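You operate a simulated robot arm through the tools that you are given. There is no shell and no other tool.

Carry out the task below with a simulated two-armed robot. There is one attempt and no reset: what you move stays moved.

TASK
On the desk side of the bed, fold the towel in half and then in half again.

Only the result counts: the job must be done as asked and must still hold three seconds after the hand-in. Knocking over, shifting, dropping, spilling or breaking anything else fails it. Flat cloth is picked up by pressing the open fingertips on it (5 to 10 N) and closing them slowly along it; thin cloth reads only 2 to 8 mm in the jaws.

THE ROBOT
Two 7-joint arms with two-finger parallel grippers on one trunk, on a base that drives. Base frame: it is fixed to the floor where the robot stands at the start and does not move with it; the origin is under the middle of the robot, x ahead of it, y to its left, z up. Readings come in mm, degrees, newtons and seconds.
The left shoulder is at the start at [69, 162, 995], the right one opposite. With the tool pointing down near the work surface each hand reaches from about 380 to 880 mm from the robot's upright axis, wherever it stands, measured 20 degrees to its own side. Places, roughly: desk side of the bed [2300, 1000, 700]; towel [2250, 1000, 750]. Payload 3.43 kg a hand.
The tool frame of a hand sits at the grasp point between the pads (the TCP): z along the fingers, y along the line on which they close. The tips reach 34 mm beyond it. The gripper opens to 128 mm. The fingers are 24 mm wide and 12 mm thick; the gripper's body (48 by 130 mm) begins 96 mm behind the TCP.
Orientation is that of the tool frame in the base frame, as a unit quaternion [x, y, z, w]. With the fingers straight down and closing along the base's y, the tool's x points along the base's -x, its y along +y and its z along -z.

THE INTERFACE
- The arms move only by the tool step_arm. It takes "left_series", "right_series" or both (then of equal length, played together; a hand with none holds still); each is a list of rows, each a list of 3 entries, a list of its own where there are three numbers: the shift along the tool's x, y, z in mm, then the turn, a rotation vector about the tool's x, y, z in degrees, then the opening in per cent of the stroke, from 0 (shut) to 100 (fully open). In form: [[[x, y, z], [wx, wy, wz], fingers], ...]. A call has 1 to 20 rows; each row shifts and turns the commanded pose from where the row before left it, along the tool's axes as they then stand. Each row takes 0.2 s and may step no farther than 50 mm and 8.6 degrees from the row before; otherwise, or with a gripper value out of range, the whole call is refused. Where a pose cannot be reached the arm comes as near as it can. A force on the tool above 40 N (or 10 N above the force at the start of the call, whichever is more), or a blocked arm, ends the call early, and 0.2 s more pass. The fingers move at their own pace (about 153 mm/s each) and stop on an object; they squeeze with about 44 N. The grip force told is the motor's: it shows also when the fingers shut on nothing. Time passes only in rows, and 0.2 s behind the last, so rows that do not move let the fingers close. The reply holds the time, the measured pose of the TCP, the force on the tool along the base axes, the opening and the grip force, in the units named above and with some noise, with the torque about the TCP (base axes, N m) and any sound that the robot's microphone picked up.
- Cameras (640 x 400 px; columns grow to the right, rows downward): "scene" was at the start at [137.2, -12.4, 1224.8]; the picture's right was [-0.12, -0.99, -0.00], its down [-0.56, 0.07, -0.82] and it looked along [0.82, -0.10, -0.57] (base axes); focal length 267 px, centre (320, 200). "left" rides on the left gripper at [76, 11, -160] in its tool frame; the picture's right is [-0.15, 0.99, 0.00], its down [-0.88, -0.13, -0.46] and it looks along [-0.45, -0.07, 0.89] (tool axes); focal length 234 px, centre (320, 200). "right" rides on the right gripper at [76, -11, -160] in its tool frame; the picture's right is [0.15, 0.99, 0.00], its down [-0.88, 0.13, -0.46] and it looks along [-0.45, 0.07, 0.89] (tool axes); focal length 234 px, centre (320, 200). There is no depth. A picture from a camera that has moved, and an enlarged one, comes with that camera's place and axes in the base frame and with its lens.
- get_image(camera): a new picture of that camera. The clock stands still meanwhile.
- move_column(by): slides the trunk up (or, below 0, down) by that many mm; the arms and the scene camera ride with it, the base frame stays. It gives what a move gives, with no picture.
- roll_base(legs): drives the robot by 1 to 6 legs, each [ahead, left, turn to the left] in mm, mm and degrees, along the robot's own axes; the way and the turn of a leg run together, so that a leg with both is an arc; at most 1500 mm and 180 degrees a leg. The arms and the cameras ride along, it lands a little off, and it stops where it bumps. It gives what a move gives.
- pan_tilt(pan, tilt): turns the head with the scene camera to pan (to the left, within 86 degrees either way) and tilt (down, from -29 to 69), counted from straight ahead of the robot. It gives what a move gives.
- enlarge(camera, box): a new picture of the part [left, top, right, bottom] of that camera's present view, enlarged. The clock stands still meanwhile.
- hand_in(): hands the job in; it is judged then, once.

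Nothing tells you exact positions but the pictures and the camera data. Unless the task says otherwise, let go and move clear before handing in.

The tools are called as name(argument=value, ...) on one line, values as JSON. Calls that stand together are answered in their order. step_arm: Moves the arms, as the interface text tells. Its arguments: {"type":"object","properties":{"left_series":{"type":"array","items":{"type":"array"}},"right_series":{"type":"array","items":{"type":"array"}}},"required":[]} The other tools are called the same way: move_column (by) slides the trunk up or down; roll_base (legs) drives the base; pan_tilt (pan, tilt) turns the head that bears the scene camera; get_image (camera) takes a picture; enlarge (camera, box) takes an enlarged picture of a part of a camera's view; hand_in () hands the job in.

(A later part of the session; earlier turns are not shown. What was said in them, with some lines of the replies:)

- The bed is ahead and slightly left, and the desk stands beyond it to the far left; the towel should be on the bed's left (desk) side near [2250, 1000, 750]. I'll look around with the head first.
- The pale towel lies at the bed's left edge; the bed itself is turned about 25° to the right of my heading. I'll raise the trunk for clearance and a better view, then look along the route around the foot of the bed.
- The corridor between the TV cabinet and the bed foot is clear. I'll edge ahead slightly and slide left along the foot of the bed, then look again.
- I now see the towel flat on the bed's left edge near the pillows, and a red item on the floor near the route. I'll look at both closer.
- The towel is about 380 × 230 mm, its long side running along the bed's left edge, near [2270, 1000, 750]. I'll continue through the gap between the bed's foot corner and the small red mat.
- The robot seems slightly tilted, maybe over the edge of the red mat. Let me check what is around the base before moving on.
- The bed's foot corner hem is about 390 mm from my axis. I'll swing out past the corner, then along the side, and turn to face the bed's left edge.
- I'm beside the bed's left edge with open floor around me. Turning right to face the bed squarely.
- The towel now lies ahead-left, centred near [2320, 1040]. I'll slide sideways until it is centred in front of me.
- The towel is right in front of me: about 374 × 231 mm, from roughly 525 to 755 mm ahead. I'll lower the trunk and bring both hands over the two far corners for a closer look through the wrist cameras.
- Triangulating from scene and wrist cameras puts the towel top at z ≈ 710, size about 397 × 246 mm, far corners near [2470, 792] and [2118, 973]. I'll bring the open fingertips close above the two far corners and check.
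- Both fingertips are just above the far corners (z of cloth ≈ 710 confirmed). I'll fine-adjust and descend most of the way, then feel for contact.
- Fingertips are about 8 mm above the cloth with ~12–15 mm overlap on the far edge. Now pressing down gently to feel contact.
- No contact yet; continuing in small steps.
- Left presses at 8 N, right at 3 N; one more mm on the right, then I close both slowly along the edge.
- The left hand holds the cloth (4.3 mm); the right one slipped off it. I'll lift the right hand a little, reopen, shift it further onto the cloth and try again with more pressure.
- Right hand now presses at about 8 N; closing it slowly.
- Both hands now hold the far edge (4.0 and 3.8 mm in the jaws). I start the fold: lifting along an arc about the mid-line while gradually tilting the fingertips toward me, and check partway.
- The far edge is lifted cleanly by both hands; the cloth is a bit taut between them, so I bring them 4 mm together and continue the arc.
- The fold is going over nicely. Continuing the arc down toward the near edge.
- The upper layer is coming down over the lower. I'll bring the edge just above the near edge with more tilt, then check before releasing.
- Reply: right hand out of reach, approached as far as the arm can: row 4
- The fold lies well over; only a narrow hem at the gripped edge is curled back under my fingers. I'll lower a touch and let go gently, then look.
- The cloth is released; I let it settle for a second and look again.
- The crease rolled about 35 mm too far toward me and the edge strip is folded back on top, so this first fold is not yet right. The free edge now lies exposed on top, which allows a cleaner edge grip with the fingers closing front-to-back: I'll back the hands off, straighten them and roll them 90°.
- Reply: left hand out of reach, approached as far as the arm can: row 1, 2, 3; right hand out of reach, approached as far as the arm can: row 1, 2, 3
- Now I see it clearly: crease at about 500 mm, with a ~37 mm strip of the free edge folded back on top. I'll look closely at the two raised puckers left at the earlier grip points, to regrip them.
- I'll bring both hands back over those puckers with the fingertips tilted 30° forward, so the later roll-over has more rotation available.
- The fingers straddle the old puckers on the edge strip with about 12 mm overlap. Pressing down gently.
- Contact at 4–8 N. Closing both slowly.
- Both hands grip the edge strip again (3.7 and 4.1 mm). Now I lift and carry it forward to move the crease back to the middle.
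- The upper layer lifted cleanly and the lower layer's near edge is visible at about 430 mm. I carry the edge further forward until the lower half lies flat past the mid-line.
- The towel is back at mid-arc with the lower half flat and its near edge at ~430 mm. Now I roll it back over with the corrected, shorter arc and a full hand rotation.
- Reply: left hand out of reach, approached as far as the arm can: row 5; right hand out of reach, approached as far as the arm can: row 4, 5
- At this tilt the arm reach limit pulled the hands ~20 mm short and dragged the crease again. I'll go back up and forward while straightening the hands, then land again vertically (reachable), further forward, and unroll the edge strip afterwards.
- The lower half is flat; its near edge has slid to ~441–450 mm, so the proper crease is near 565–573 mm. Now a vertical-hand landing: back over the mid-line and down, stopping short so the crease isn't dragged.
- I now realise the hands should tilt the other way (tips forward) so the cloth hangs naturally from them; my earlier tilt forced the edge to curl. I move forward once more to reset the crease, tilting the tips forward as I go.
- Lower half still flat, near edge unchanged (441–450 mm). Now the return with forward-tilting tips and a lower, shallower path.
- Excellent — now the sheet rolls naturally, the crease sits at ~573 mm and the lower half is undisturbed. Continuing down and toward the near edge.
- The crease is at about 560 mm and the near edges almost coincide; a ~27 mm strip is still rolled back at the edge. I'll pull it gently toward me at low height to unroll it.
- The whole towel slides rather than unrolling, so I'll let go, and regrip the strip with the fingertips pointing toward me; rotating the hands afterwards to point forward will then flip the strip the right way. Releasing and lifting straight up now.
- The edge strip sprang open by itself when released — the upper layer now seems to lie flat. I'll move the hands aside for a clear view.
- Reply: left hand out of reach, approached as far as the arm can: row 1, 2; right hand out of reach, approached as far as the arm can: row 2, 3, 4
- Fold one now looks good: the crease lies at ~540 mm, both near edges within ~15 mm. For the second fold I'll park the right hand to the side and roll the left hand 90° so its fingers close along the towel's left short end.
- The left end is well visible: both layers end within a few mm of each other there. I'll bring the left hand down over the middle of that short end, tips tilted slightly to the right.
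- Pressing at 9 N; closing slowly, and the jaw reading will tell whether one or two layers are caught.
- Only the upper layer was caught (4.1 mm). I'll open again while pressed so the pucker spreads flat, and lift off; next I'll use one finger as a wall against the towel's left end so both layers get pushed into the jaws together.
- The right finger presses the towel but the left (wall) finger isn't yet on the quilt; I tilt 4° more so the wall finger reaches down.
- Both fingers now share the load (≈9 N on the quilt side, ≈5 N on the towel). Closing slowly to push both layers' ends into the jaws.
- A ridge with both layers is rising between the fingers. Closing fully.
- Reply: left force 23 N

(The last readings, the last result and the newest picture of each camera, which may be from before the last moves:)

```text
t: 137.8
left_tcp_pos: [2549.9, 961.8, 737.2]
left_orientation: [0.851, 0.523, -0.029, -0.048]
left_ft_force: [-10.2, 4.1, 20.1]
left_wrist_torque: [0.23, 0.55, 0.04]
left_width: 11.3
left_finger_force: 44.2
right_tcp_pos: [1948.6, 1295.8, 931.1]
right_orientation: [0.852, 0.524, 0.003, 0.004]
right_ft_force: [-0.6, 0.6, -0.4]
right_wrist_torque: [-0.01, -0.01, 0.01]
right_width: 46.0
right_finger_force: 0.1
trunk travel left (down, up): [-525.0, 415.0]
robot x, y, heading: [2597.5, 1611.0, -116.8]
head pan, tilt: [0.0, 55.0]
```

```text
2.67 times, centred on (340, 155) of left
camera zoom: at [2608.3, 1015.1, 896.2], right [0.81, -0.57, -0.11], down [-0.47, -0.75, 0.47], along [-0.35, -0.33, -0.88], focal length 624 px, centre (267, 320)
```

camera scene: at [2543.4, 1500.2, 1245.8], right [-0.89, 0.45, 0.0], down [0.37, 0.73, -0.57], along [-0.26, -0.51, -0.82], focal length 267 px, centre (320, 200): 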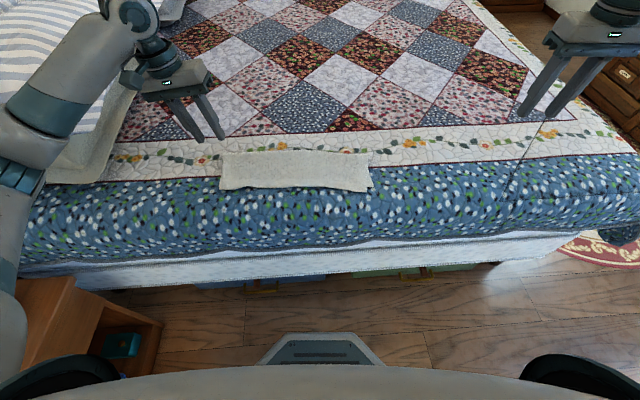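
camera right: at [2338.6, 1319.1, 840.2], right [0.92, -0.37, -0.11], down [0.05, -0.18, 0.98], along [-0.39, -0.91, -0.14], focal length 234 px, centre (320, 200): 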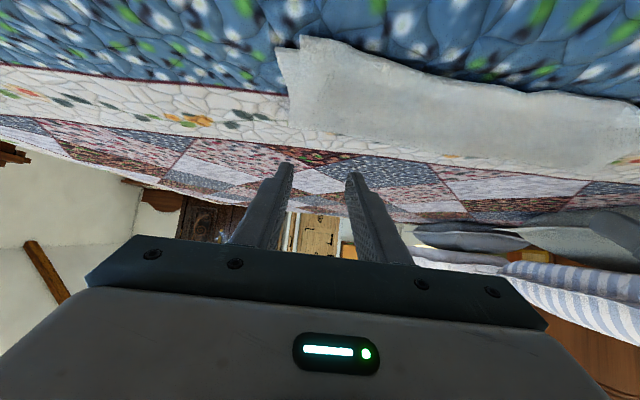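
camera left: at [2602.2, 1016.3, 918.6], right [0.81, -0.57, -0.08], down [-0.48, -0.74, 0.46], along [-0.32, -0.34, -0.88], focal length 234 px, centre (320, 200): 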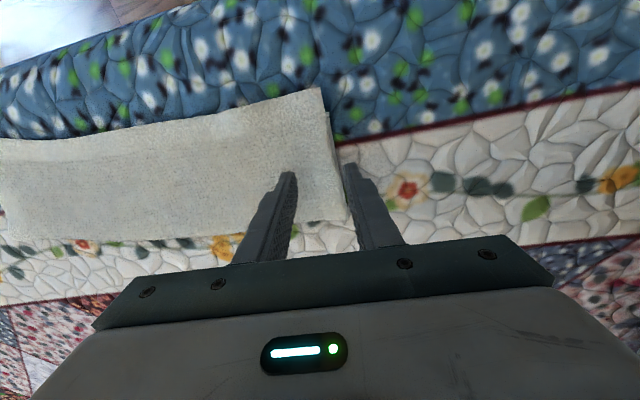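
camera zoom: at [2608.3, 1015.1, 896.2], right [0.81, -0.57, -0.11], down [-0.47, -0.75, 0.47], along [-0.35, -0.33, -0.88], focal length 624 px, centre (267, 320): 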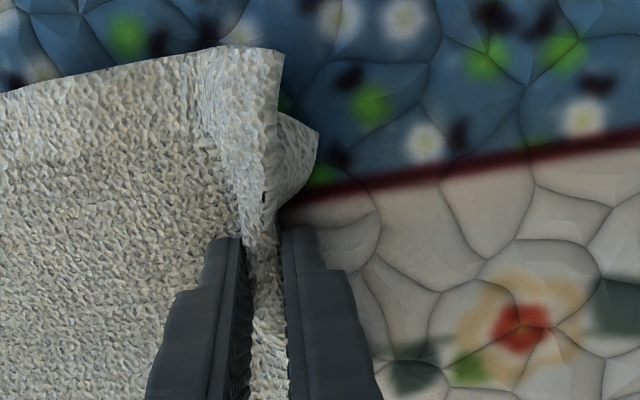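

Jaw reads 11 mm — both layers are caught. I move the right hand further out and begin the second fold: lifting the left end and carrying it over toward the right, tilting the tips leftward on the way.

step_arm(left_series=[[[0, -3, -12.7], [0, 0, 0], 0], [[0, -3, -12.7], [0, 0, 0], 0], [[0, -6.3, -11.9], [-1.4, 0, 0], 0], [[0, -6.3, -11.9], [-1.4, 0, 0], 0], [[0, -8.2, -11.5], [-1.4, 0, 0], 0], [[0, -8.2, -11.5], [-1.4, 0, 0], 0], [[0, 0, 0], [0, 0, 0], 0]], right_series=[[[0, -15, -10], [0, 0, 0], 46], [[0, -15, -10], [0, 0, 0], 46], [[0, -15, -10], [0, 0, 0], 46], [[0, -15, -10], [0, 0, 0], 46], [[0, -10, -10], [0, 0, 0], 46], [[0, -10, -10], [0, 0, 0], 46], [[0, 0, 0], [0, 0, 0], 46]])

get_image(camera="scene")

get_image(camera="left")

enlarge(camera="scene", box=[180, 90, 404, 230])

```text
t: 139.4
left_tcp_pos: [2526.4, 972.5, 813.3]
left_orientation: [0.852, 0.524, -0.003, -0.007]
left_ft_force: [0.0, -0.1, -0.7]
left_wrist_torque: [0.04, 0.01, 0.0]
left_width: 10.6
left_finger_force: 44.1
right_tcp_pos: [1879.1, 1333.0, 988.9]
right_orientation: [0.852, 0.524, 0.004, 0.002]
right_ft_force: [-0.9, -0.7, -0.4]
right_wrist_torque: [0.02, 0.03, -0.01]
right_width: 58.9
right_finger_force: 0.0
trunk travel left (down, up): [-525.0, 415.0]
robot x, y, heading: [2598.7, 1613.6, -116.8]
head pan, tilt: [0.0, 55.0]
```

```text
taken
camera scene: at [2543.8, 1499.7, 1245.8], right [-0.89, 0.45, 0.0], down [0.37, 0.73, -0.57], along [-0.26, -0.51, -0.82], focal length 267 px, centre (320, 200)
```

scene: 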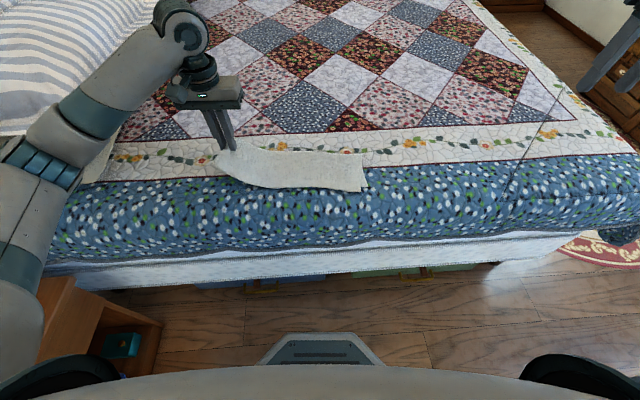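

```text
taken
camera left: at [2570.5, 1034.2, 973.3], right [0.82, -0.58, -0.01], down [-0.51, -0.73, 0.45], along [-0.27, -0.36, -0.89], focal length 234 px, centre (320, 200)
```

left: 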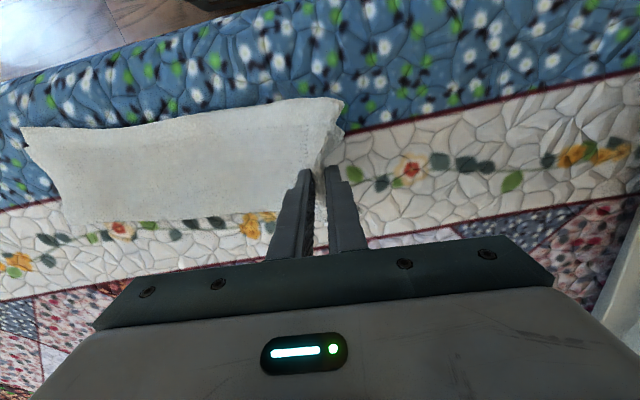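

```text
2.86 times, centred on (292, 160) of scene
camera zoom: at [2543.8, 1499.7, 1245.8], right [-0.89, 0.45, 0.0], down [0.37, 0.73, -0.57], along [-0.26, -0.51, -0.82], focal length 762 px, centre (400, 314)
```

zoom: 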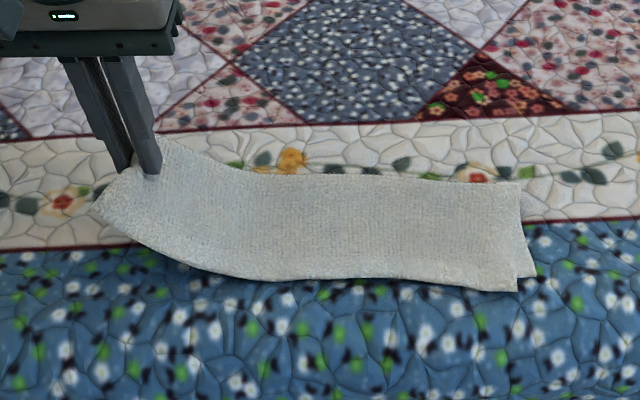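

Both layers rise together nicely. The towel shifted ~15 mm left while gripping, so the fold line is now near lateral +80. Continuing the arc.

step_arm(left_series=[[[0, -10.7, -8.6], [-1.4, 0, 0], 0], [[0, -10.7, -8.6], [-1.4, 0, 0], 0], [[0, -10.5, -9.2], [-1.4, 0, 0], 0], [[0, -10.5, -9.2], [-1.4, 0, 0], 0], [[0, -11.6, -8.2], [-1.4, 0, 0], 0], [[0, -11.6, -8.2], [-1.4, 0, 0], 0], [[0, -12.8, -6.5], [-1.4, 0, 0], 0], [[0, -12.8, -6.5], [-1.4, 0, 0], 0], [[0, -13.4, -5.7], [-1.4, 0, 0], 0], [[0, -13.4, -5.7], [-1.4, 0, 0], 0], [[0, -14.1, -4], [-1.4, 0, 0], 0], [[0, -14.1, -4], [-1.4, 0, 0], 0], [[0, 0, 0], [0, 0, 0], 0]])

get_image(camera="scene")

enlarge(camera="scene", box=[180, 90, 404, 230])

get_image(camera="left")

```text
t: 142.2
left_tcp_pos: [2389.7, 1040.5, 876.6]
left_orientation: [0.844, 0.519, 0.074, 0.117]
left_ft_force: [0.2, 0.2, -0.3]
left_wrist_torque: [0.01, 0.05, 0.0]
left_width: 10.9
left_finger_force: 43.9
right_tcp_pos: [1879.2, 1331.5, 990.3]
right_orientation: [0.852, 0.524, 0.003, 0.003]
right_ft_force: [0.2, 0.0, -0.1]
right_wrist_torque: [-0.02, 0.01, 0.02]
right_width: 58.7
right_finger_force: 0.1
trunk travel left (down, up): [-525.0, 415.0]
robot x, y, heading: [2598.9, 1606.3, -116.8]
head pan, tilt: [0.0, 55.0]
```

```text
taken
camera scene: at [2544.0, 1499.9, 1245.9], right [-0.89, 0.45, 0.0], down [0.37, 0.73, -0.57], along [-0.26, -0.51, -0.82], focal length 267 px, centre (320, 200)
```

scene: 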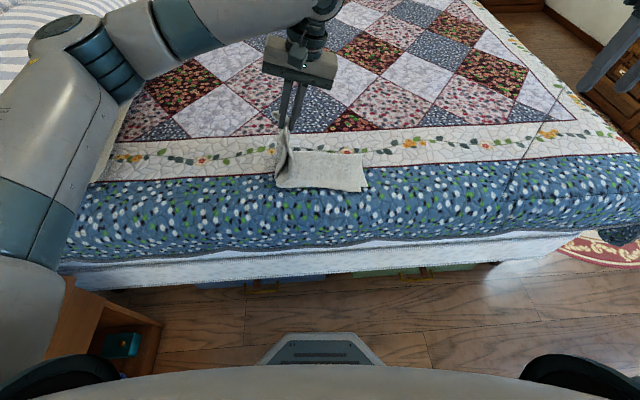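

```text
2.86 times, centred on (292, 160) of scene
camera zoom: at [2544.0, 1499.9, 1245.9], right [-0.89, 0.45, 0.0], down [0.37, 0.73, -0.57], along [-0.26, -0.51, -0.82], focal length 762 px, centre (400, 314)
```

zoom: 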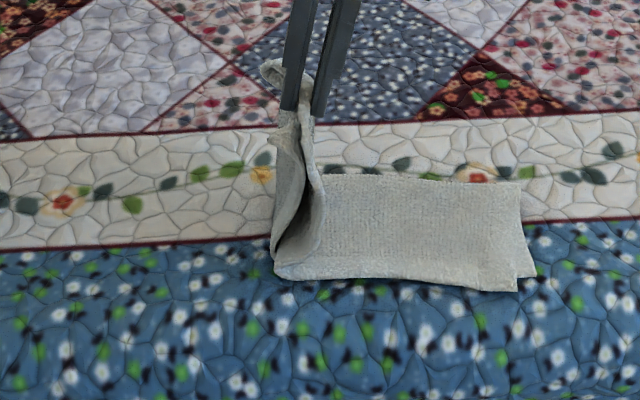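

```text
taken
camera left: at [2391.3, 1123.4, 1033.6], right [0.78, -0.56, 0.27], down [-0.62, -0.67, 0.4], along [-0.04, -0.48, -0.88], focal length 234 px, centre (320, 200)
```

left: 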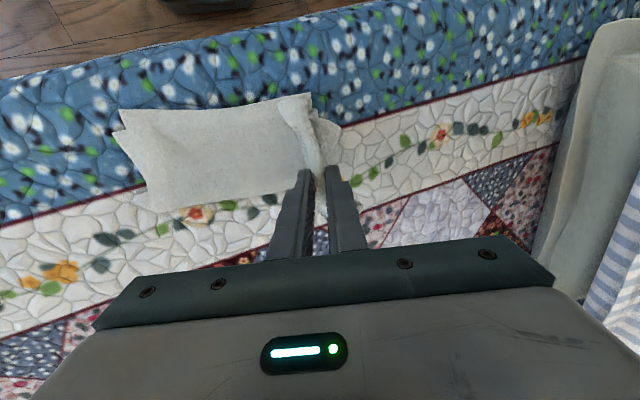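

The left half hangs cleanly at mid-arc. Continuing over to the right and down.

step_arm(left_series=[[[0, -14.5, -2.7], [-1.4, 0, 0], 0], [[0, -14.5, -2.7], [-1.4, 0, 0], 0], [[0, -14.7, -0.9], [-1.4, 0, 0], 0], [[0, -14.7, -0.9], [-1.4, 0, 0], 0], [[0, -14.4, 0.2], [-1.4, 0, 0], 0], [[0, -14.4, 0.2], [-1.4, 0, 0], 0], [[0, -14.3, 2.3], [-1.4, 0, 0], 0], [[0, -14.3, 2.3], [-1.4, 0, 0], 0], [[0, -13.7, 3.7], [-1.4, 0, 0], 0], [[0, -13.7, 3.7], [-1.4, 0, 0], 0], [[0, 0, 0], [0, 0, 0], 0]])

get_image(camera="scene")

enlarge(camera="scene", box=[180, 90, 404, 230])

get_image(camera="left")

```text
t: 144.7
left_tcp_pos: [2275.5, 1099.6, 816.4]
left_orientation: [0.823, 0.506, 0.138, 0.219]
left_ft_force: [-0.1, 0.3, 0.3]
left_wrist_torque: [-0.02, 0.01, -0.02]
left_width: 10.8
left_finger_force: 43.9
right_tcp_pos: [1879.5, 1331.9, 989.7]
right_orientation: [0.852, 0.524, 0.003, 0.002]
right_ft_force: [0.9, -1.0, -0.6]
right_wrist_torque: [-0.02, -0.02, -0.01]
right_width: 59.1
right_finger_force: 0.2
trunk travel left (down, up): [-525.0, 415.0]
robot x, y, heading: [2602.2, 1606.3, -116.7]
head pan, tilt: [0.0, 55.0]
```

```text
taken
camera scene: at [2543.9, 1500.0, 1245.9], right [-0.89, 0.45, 0.0], down [0.37, 0.73, -0.57], along [-0.26, -0.51, -0.82], focal length 267 px, centre (320, 200)
```

scene: 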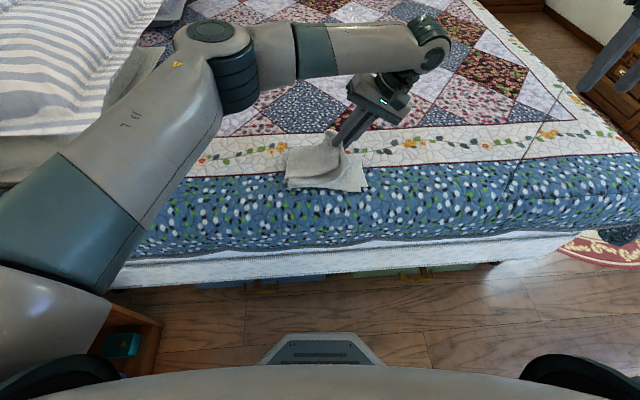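

```text
2.86 times, centred on (292, 160) of scene
camera zoom: at [2543.9, 1500.0, 1245.9], right [-0.89, 0.45, 0.0], down [0.37, 0.73, -0.57], along [-0.26, -0.51, -0.82], focal length 762 px, centre (400, 314)
```

zoom: 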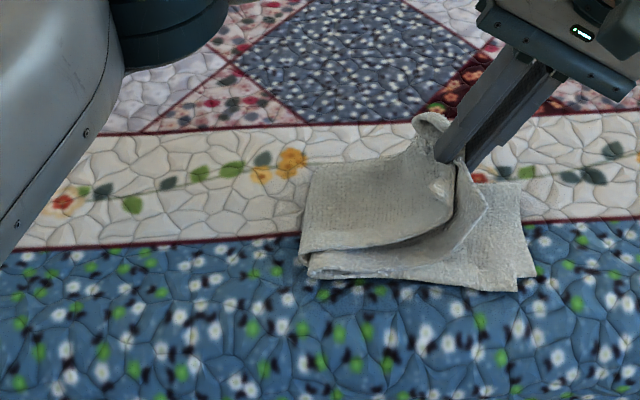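

```text
taken
camera left: at [2244.3, 1198.6, 961.5], right [0.7, -0.52, 0.49], down [-0.7, -0.63, 0.33], along [0.14, -0.57, -0.81], focal length 234 px, centre (320, 200)
```

left: 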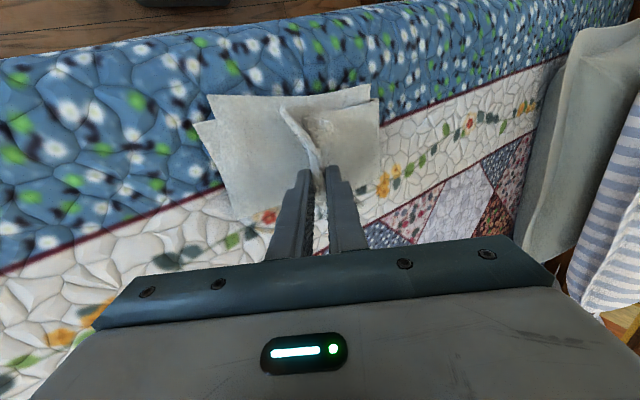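

step_arm(left_series=[[[0, -12.5, 4], [-1.4, 0, 0], 0], [[0, -12.5, 4], [-1.4, 0, 0], 0], [[0, -11.5, 5], [-1.1, 0, 0], 0], [[0, -11.5, 5], [-1.1, 0, 0], 0], [[0, -9.2, 7], [0, 0, 0], 0], [[0, -9.2, 7], [0, 0, 0], 0], [[0, 0, 0], [0, 0, 0], 0]])

enlarge(camera="scene", box=[180, 90, 404, 230])

get_image(camera="left")

```text
t: 146.2
left_tcp_pos: [2240.1, 1116.9, 754.5]
left_orientation: [0.813, 0.499, 0.159, 0.255]
left_ft_force: [0.9, -0.2, 0.5]
left_wrist_torque: [-0.01, 0.0, 0.01]
left_width: 11.1
left_finger_force: 44.3
right_tcp_pos: [1878.7, 1332.0, 988.7]
right_orientation: [0.852, 0.523, 0.004, 0.003]
right_ft_force: [0.5, -1.0, 0.7]
right_wrist_torque: [-0.01, 0.0, -0.02]
right_width: 59.1
right_finger_force: 0.0
trunk travel left (down, up): [-525.0, 415.0]
robot x, y, heading: [2596.8, 1609.2, -116.8]
head pan, tilt: [0.0, 55.0]
```

```text
2.86 times, centred on (292, 160) of scene
camera zoom: at [2543.7, 1500.2, 1245.9], right [-0.89, 0.45, 0.0], down [0.37, 0.73, -0.57], along [-0.26, -0.51, -0.82], focal length 762 px, centre (400, 314)
```

zoom: 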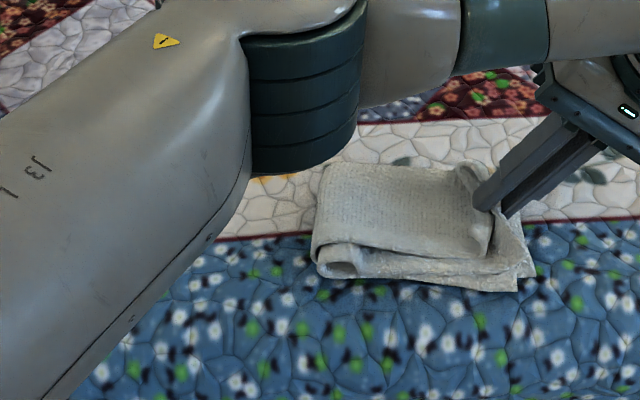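

```text
taken
camera left: at [2198.6, 1221.3, 893.2], right [0.66, -0.5, 0.57], down [-0.73, -0.62, 0.3], along [0.2, -0.61, -0.77], focal length 234 px, centre (320, 200)
```

left: 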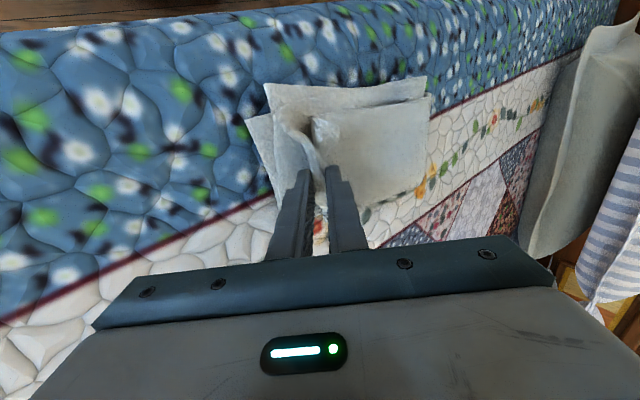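

The second fold is nearly down, well aligned with the right end. A small final correction, then I'll release gently while easing upward.

step_arm(left_series=[[[2, -2.2, 1.5], [0, 0, 0], 0], [[2, -2.2, 1.5], [0, 0, 0], 0], [[0, 0, 0], [0, 0, 0], 0], [[0, 0.3, -0.4], [0, 0, 0], 9], [[0, 0.6, -0.8], [0, 0, 0], 11], [[0, 0.6, -0.8], [0, 0, 0], 13], [[0, 0.6, -0.8], [0, 0, 0], 16], [[0, 0.9, -1.2], [0, 0, 0], 19], [[0, 0.9, -1.2], [0, 0, 0], 22], [[0, 0, 0], [0, 0, 0], 22], [[0, 0, 0], [0, 0, 0], 22]])

enlarge(camera="scene", box=[180, 90, 404, 230])

enlarge(camera="left", box=[220, 60, 460, 210])

```text
t: 148.7
left_tcp_pos: [2239.5, 1120.7, 758.6]
left_orientation: [0.813, 0.498, 0.159, 0.255]
left_ft_force: [-0.5, 0.2, 0.3]
left_wrist_torque: [0.0, -0.01, -0.05]
left_width: 27.9
left_finger_force: 0.0
right_tcp_pos: [1879.4, 1332.3, 988.8]
right_orientation: [0.852, 0.524, 0.004, 0.002]
right_ft_force: [0.2, -0.7, 0.0]
right_wrist_torque: [-0.01, -0.01, 0.0]
right_width: 59.2
right_finger_force: 0.1
trunk travel left (down, up): [-525.0, 415.0]
robot x, y, heading: [2595.8, 1608.6, -116.6]
head pan, tilt: [0.0, 55.0]
```

```text
2.86 times, centred on (292, 160) of scene
camera zoom: at [2543.5, 1500.2, 1245.8], right [-0.89, 0.45, 0.0], down [0.37, 0.73, -0.57], along [-0.26, -0.51, -0.82], focal length 762 px, centre (400, 314)
```

zoom: 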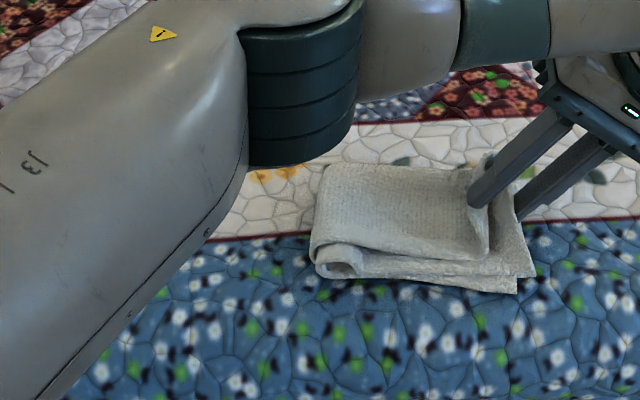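

```text
2.67 times, centred on (340, 135) of left
camera zoom: at [2199.2, 1225.3, 896.6], right [0.66, -0.5, 0.57], down [-0.73, -0.62, 0.3], along [0.21, -0.61, -0.77], focal length 624 px, centre (267, 373)
```

zoom: 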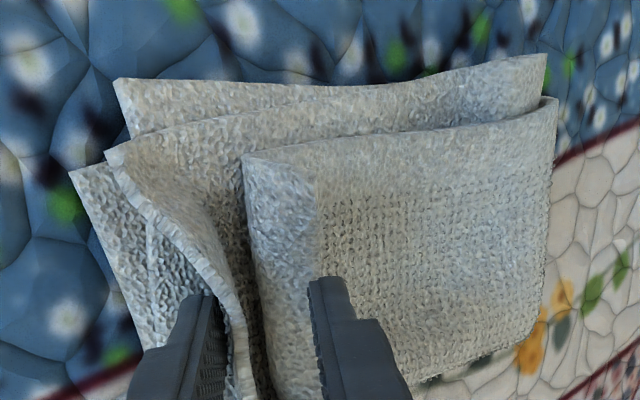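

step_arm(left_series=[[[0, 1.5, -2], [0, 0, 0], 26], [[0, 1.5, -2], [0, 0, 0], 30], [[0, 1.5, -2], [0, 0, 0], 36], [[0, 1.5, -2], [0, 0, 0], 42], [[0, 0, 0], [0, 0, 0], 42], [[0, 0, -15], [0, 0, 0], 42], [[0, 0, -25], [0, 0, 0], 42], [[0, 0, -35], [0, 0, 0], 42], [[0, 0, -35], [0, 0, 0], 42], [[0, 0, 0], [0, 0, 0], 42]])

enlarge(camera="scene", box=[180, 90, 404, 230])

get_image(camera="left")

enlarge(camera="left", box=[240, 40, 480, 190])

```text
t: 150.8
left_tcp_pos: [2215.7, 1147.7, 855.4]
left_orientation: [0.813, 0.499, 0.159, 0.255]
left_ft_force: [0.1, -0.2, -0.9]
left_wrist_torque: [0.02, -0.03, 0.0]
left_width: 54.1
left_finger_force: 0.1
left hand out of reach, approached as far as the arm can: row 8, 9
right_tcp_pos: [1878.2, 1331.0, 988.9]
right_orientation: [0.852, 0.524, 0.004, 0.004]
right_ft_force: [-0.2, -0.3, 1.5]
right_wrist_torque: [0.0, 0.02, -0.01]
right_width: 59.0
right_finger_force: 0.0
trunk travel left (down, up): [-525.0, 415.0]
robot x, y, heading: [2596.0, 1609.1, -116.9]
head pan, tilt: [0.0, 55.0]
```

```text
2.86 times, centred on (292, 160) of scene
camera zoom: at [2543.2, 1499.8, 1245.8], right [-0.89, 0.45, 0.0], down [0.37, 0.73, -0.57], along [-0.26, -0.51, -0.82], focal length 762 px, centre (400, 314)
```

zoom: 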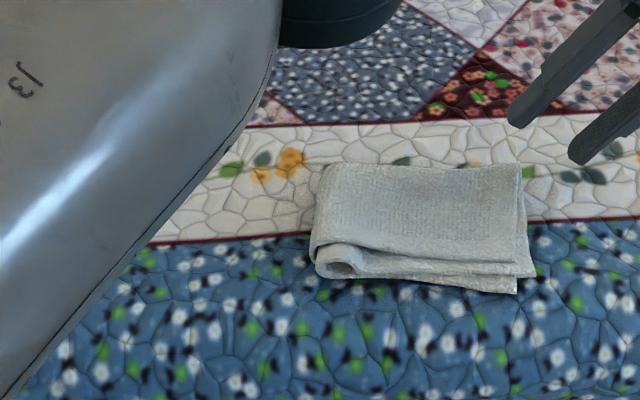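

```text
taken
camera left: at [2175.5, 1252.2, 993.4], right [0.66, -0.5, 0.57], down [-0.73, -0.62, 0.3], along [0.2, -0.6, -0.77], focal length 234 px, centre (320, 200)
```

left: 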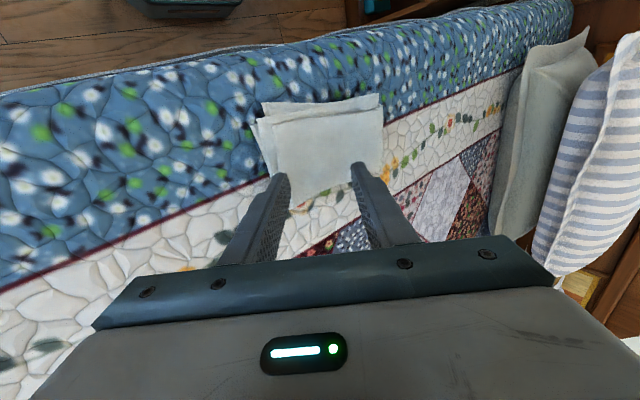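

```text
2.67 times, centred on (360, 115) of left
camera zoom: at [2175.5, 1252.2, 993.4], right [0.66, -0.5, 0.57], down [-0.73, -0.62, 0.3], along [0.2, -0.6, -0.77], focal length 624 px, centre (213, 427)
```

zoom: 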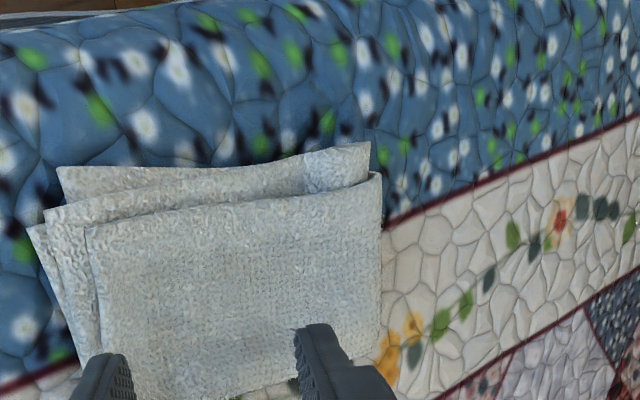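

Very nice: the towel is now folded in quarters with the ends closely aligned. I'll move the left hand up and away for a clear look.

step_arm(left_series=[[[0, 0, -10], [7, 0, 0], 42], [[0, 0, -10], [7, 0, 0], 42], [[0, 0, -10], [7, 0, 0], 42], [[0, 0, -10], [7, 0, 0], 42], [[0, 0, -10], [7, 0, 0], 42], [[0, 40, -10], [0, 0, 0], 42], [[0, 45, -5], [0, 0, 0], 42], [[0, 45, -5], [0, 0, 0], 42], [[0, 45, 0], [0, 0, 0], 42], [[0, 45, 0], [0, 0, 0], 42], [[0, 45, 0], [0, 0, 0], 42], [[0, 45, 0], [0, 0, 0], 42], [[0, 45, 0], [0, 0, 0], 42], [[0, 0, 0], [0, 0, 0], 42]])

get_image(camera="scene")

enlarge(camera="scene", box=[250, 130, 410, 230])

```text
t: 153.8
left_tcp_pos: [2518.3, 997.3, 921.8]
left_orientation: [0.852, 0.524, 0.002, -0.001]
left_ft_force: [-0.2, 0.0, 0.0]
left_wrist_torque: [-0.03, -0.04, 0.0]
left_width: 53.8
left_finger_force: 0.1
right_tcp_pos: [1878.2, 1332.9, 989.2]
right_orientation: [0.852, 0.524, 0.004, 0.004]
right_ft_force: [0.1, 0.3, -0.2]
right_wrist_torque: [-0.01, -0.02, -0.01]
right_width: 58.8
right_finger_force: 0.0
trunk travel left (down, up): [-525.0, 415.0]
robot x, y, heading: [2599.4, 1613.0, -116.9]
head pan, tilt: [0.0, 55.0]
```

```text
taken
camera scene: at [2542.6, 1500.4, 1245.8], right [-0.89, 0.45, 0.0], down [0.37, 0.73, -0.57], along [-0.26, -0.51, -0.82], focal length 267 px, centre (320, 200)
```

scene: 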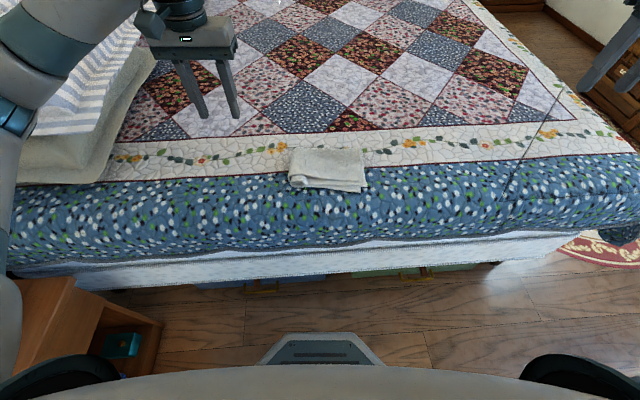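

```text
4.00 times, centred on (330, 180) of scene
camera zoom: at [2542.6, 1500.4, 1245.8], right [-0.89, 0.45, 0.0], down [0.37, 0.73, -0.57], along [-0.26, -0.51, -0.82], focal length 1067 px, centre (280, 280)
```

zoom: 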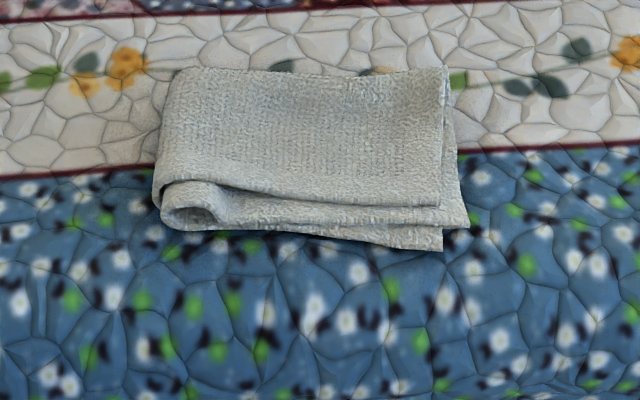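

The towel is folded in quarters: roughly 200 × 135 mm, corners all together at the near-right. Let me inspect it from the wrist camera to see how flat the pile is.

get_image(camera="left")

enlarge(camera="left", box=[0, 100, 240, 250])

```text
taken
camera left: at [2560.5, 1058.8, 1082.6], right [0.82, -0.58, 0.0], down [-0.51, -0.73, 0.45], along [-0.26, -0.37, -0.89], focal length 234 px, centre (320, 200)
```

left: 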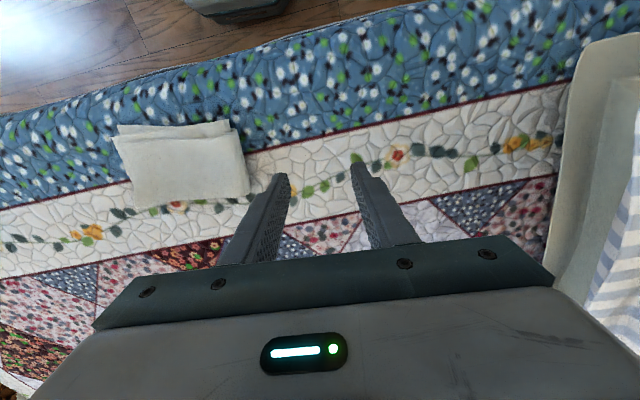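

```text
2.67 times, centred on (120, 175) of left
camera zoom: at [2560.5, 1058.8, 1082.6], right [0.82, -0.58, 0.0], down [-0.51, -0.73, 0.45], along [-0.26, -0.37, -0.89], focal length 624 px, centre (853, 267)
```

zoom: 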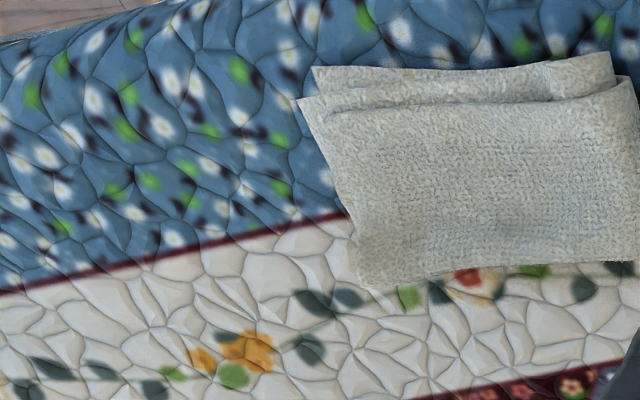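

The pile lies flat and neat. I'll raise the trunk so both hands are well clear and take a final look before handing in.

move_column(by=250)

get_image(camera="scene")

enlarge(camera="scene", box=[250, 150, 410, 250])

```text
t: 156.4
left_tcp_pos: [2519.1, 995.6, 1171.4]
left_orientation: [0.852, 0.524, 0.002, -0.001]
left_ft_force: [-0.3, -0.6, -0.4]
left_wrist_torque: [-0.02, 0.01, 0.03]
left_width: 53.7
left_finger_force: 0.0
right_tcp_pos: [1878.5, 1332.3, 1238.0]
right_orientation: [0.852, 0.524, 0.004, 0.003]
right_ft_force: [-0.5, 0.2, -0.3]
right_wrist_torque: [-0.01, 0.01, 0.0]
right_width: 59.0
right_finger_force: 0.1
trunk travel left (down, up): [-775.0, 165.0]
robot x, y, heading: [2599.0, 1611.0, -116.8]
head pan, tilt: [0.0, 55.0]
```

```text
taken
camera scene: at [2543.5, 1500.0, 1495.8], right [-0.89, 0.45, 0.0], down [0.37, 0.73, -0.57], along [-0.26, -0.51, -0.82], focal length 267 px, centre (320, 200)
```

scene: 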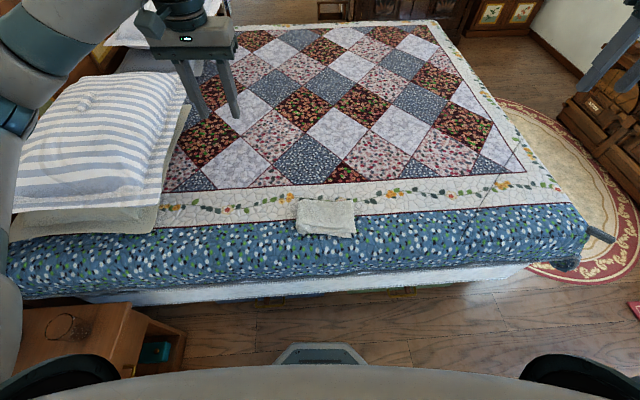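

```text
4.00 times, centred on (330, 200) of scene
camera zoom: at [2543.5, 1500.0, 1495.8], right [-0.89, 0.45, 0.0], down [0.37, 0.73, -0.57], along [-0.26, -0.51, -0.82], focal length 1067 px, centre (280, 200)
```

zoom: 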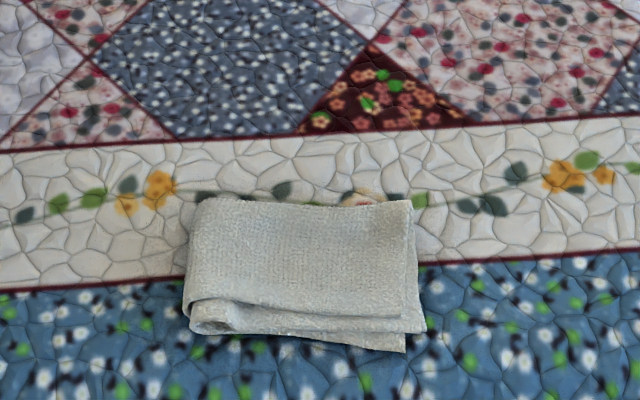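

The towel lies folded in half and in half again on the desk side of the bed. Both hands are empty and well clear, and nothing else looks moved from here. Handing in.

hand_in()

```text
The job is handed in.
```

The towel is folded in half and then in half again, lying on the desk side of the bed. It measures roughly 200 × 135 mm, down from about 397 × 247 mm, with all four corners together at the near-right end.

- **Alignment:** the layers are not perfectly flush. The corners spread over about 30 mm, mostly because the first fold ended up slightly off-centre, and there is a small loose roll at the near-left end.
- **Surroundings:** in the last pictures, taken with both hands empty and raised clear, the pillows and the rest of the bed look undisturbed. On the way round the foot of the bed the robot may have rolled over the edge of the small red floor mat. I did not look at the whole mat again before handing in.
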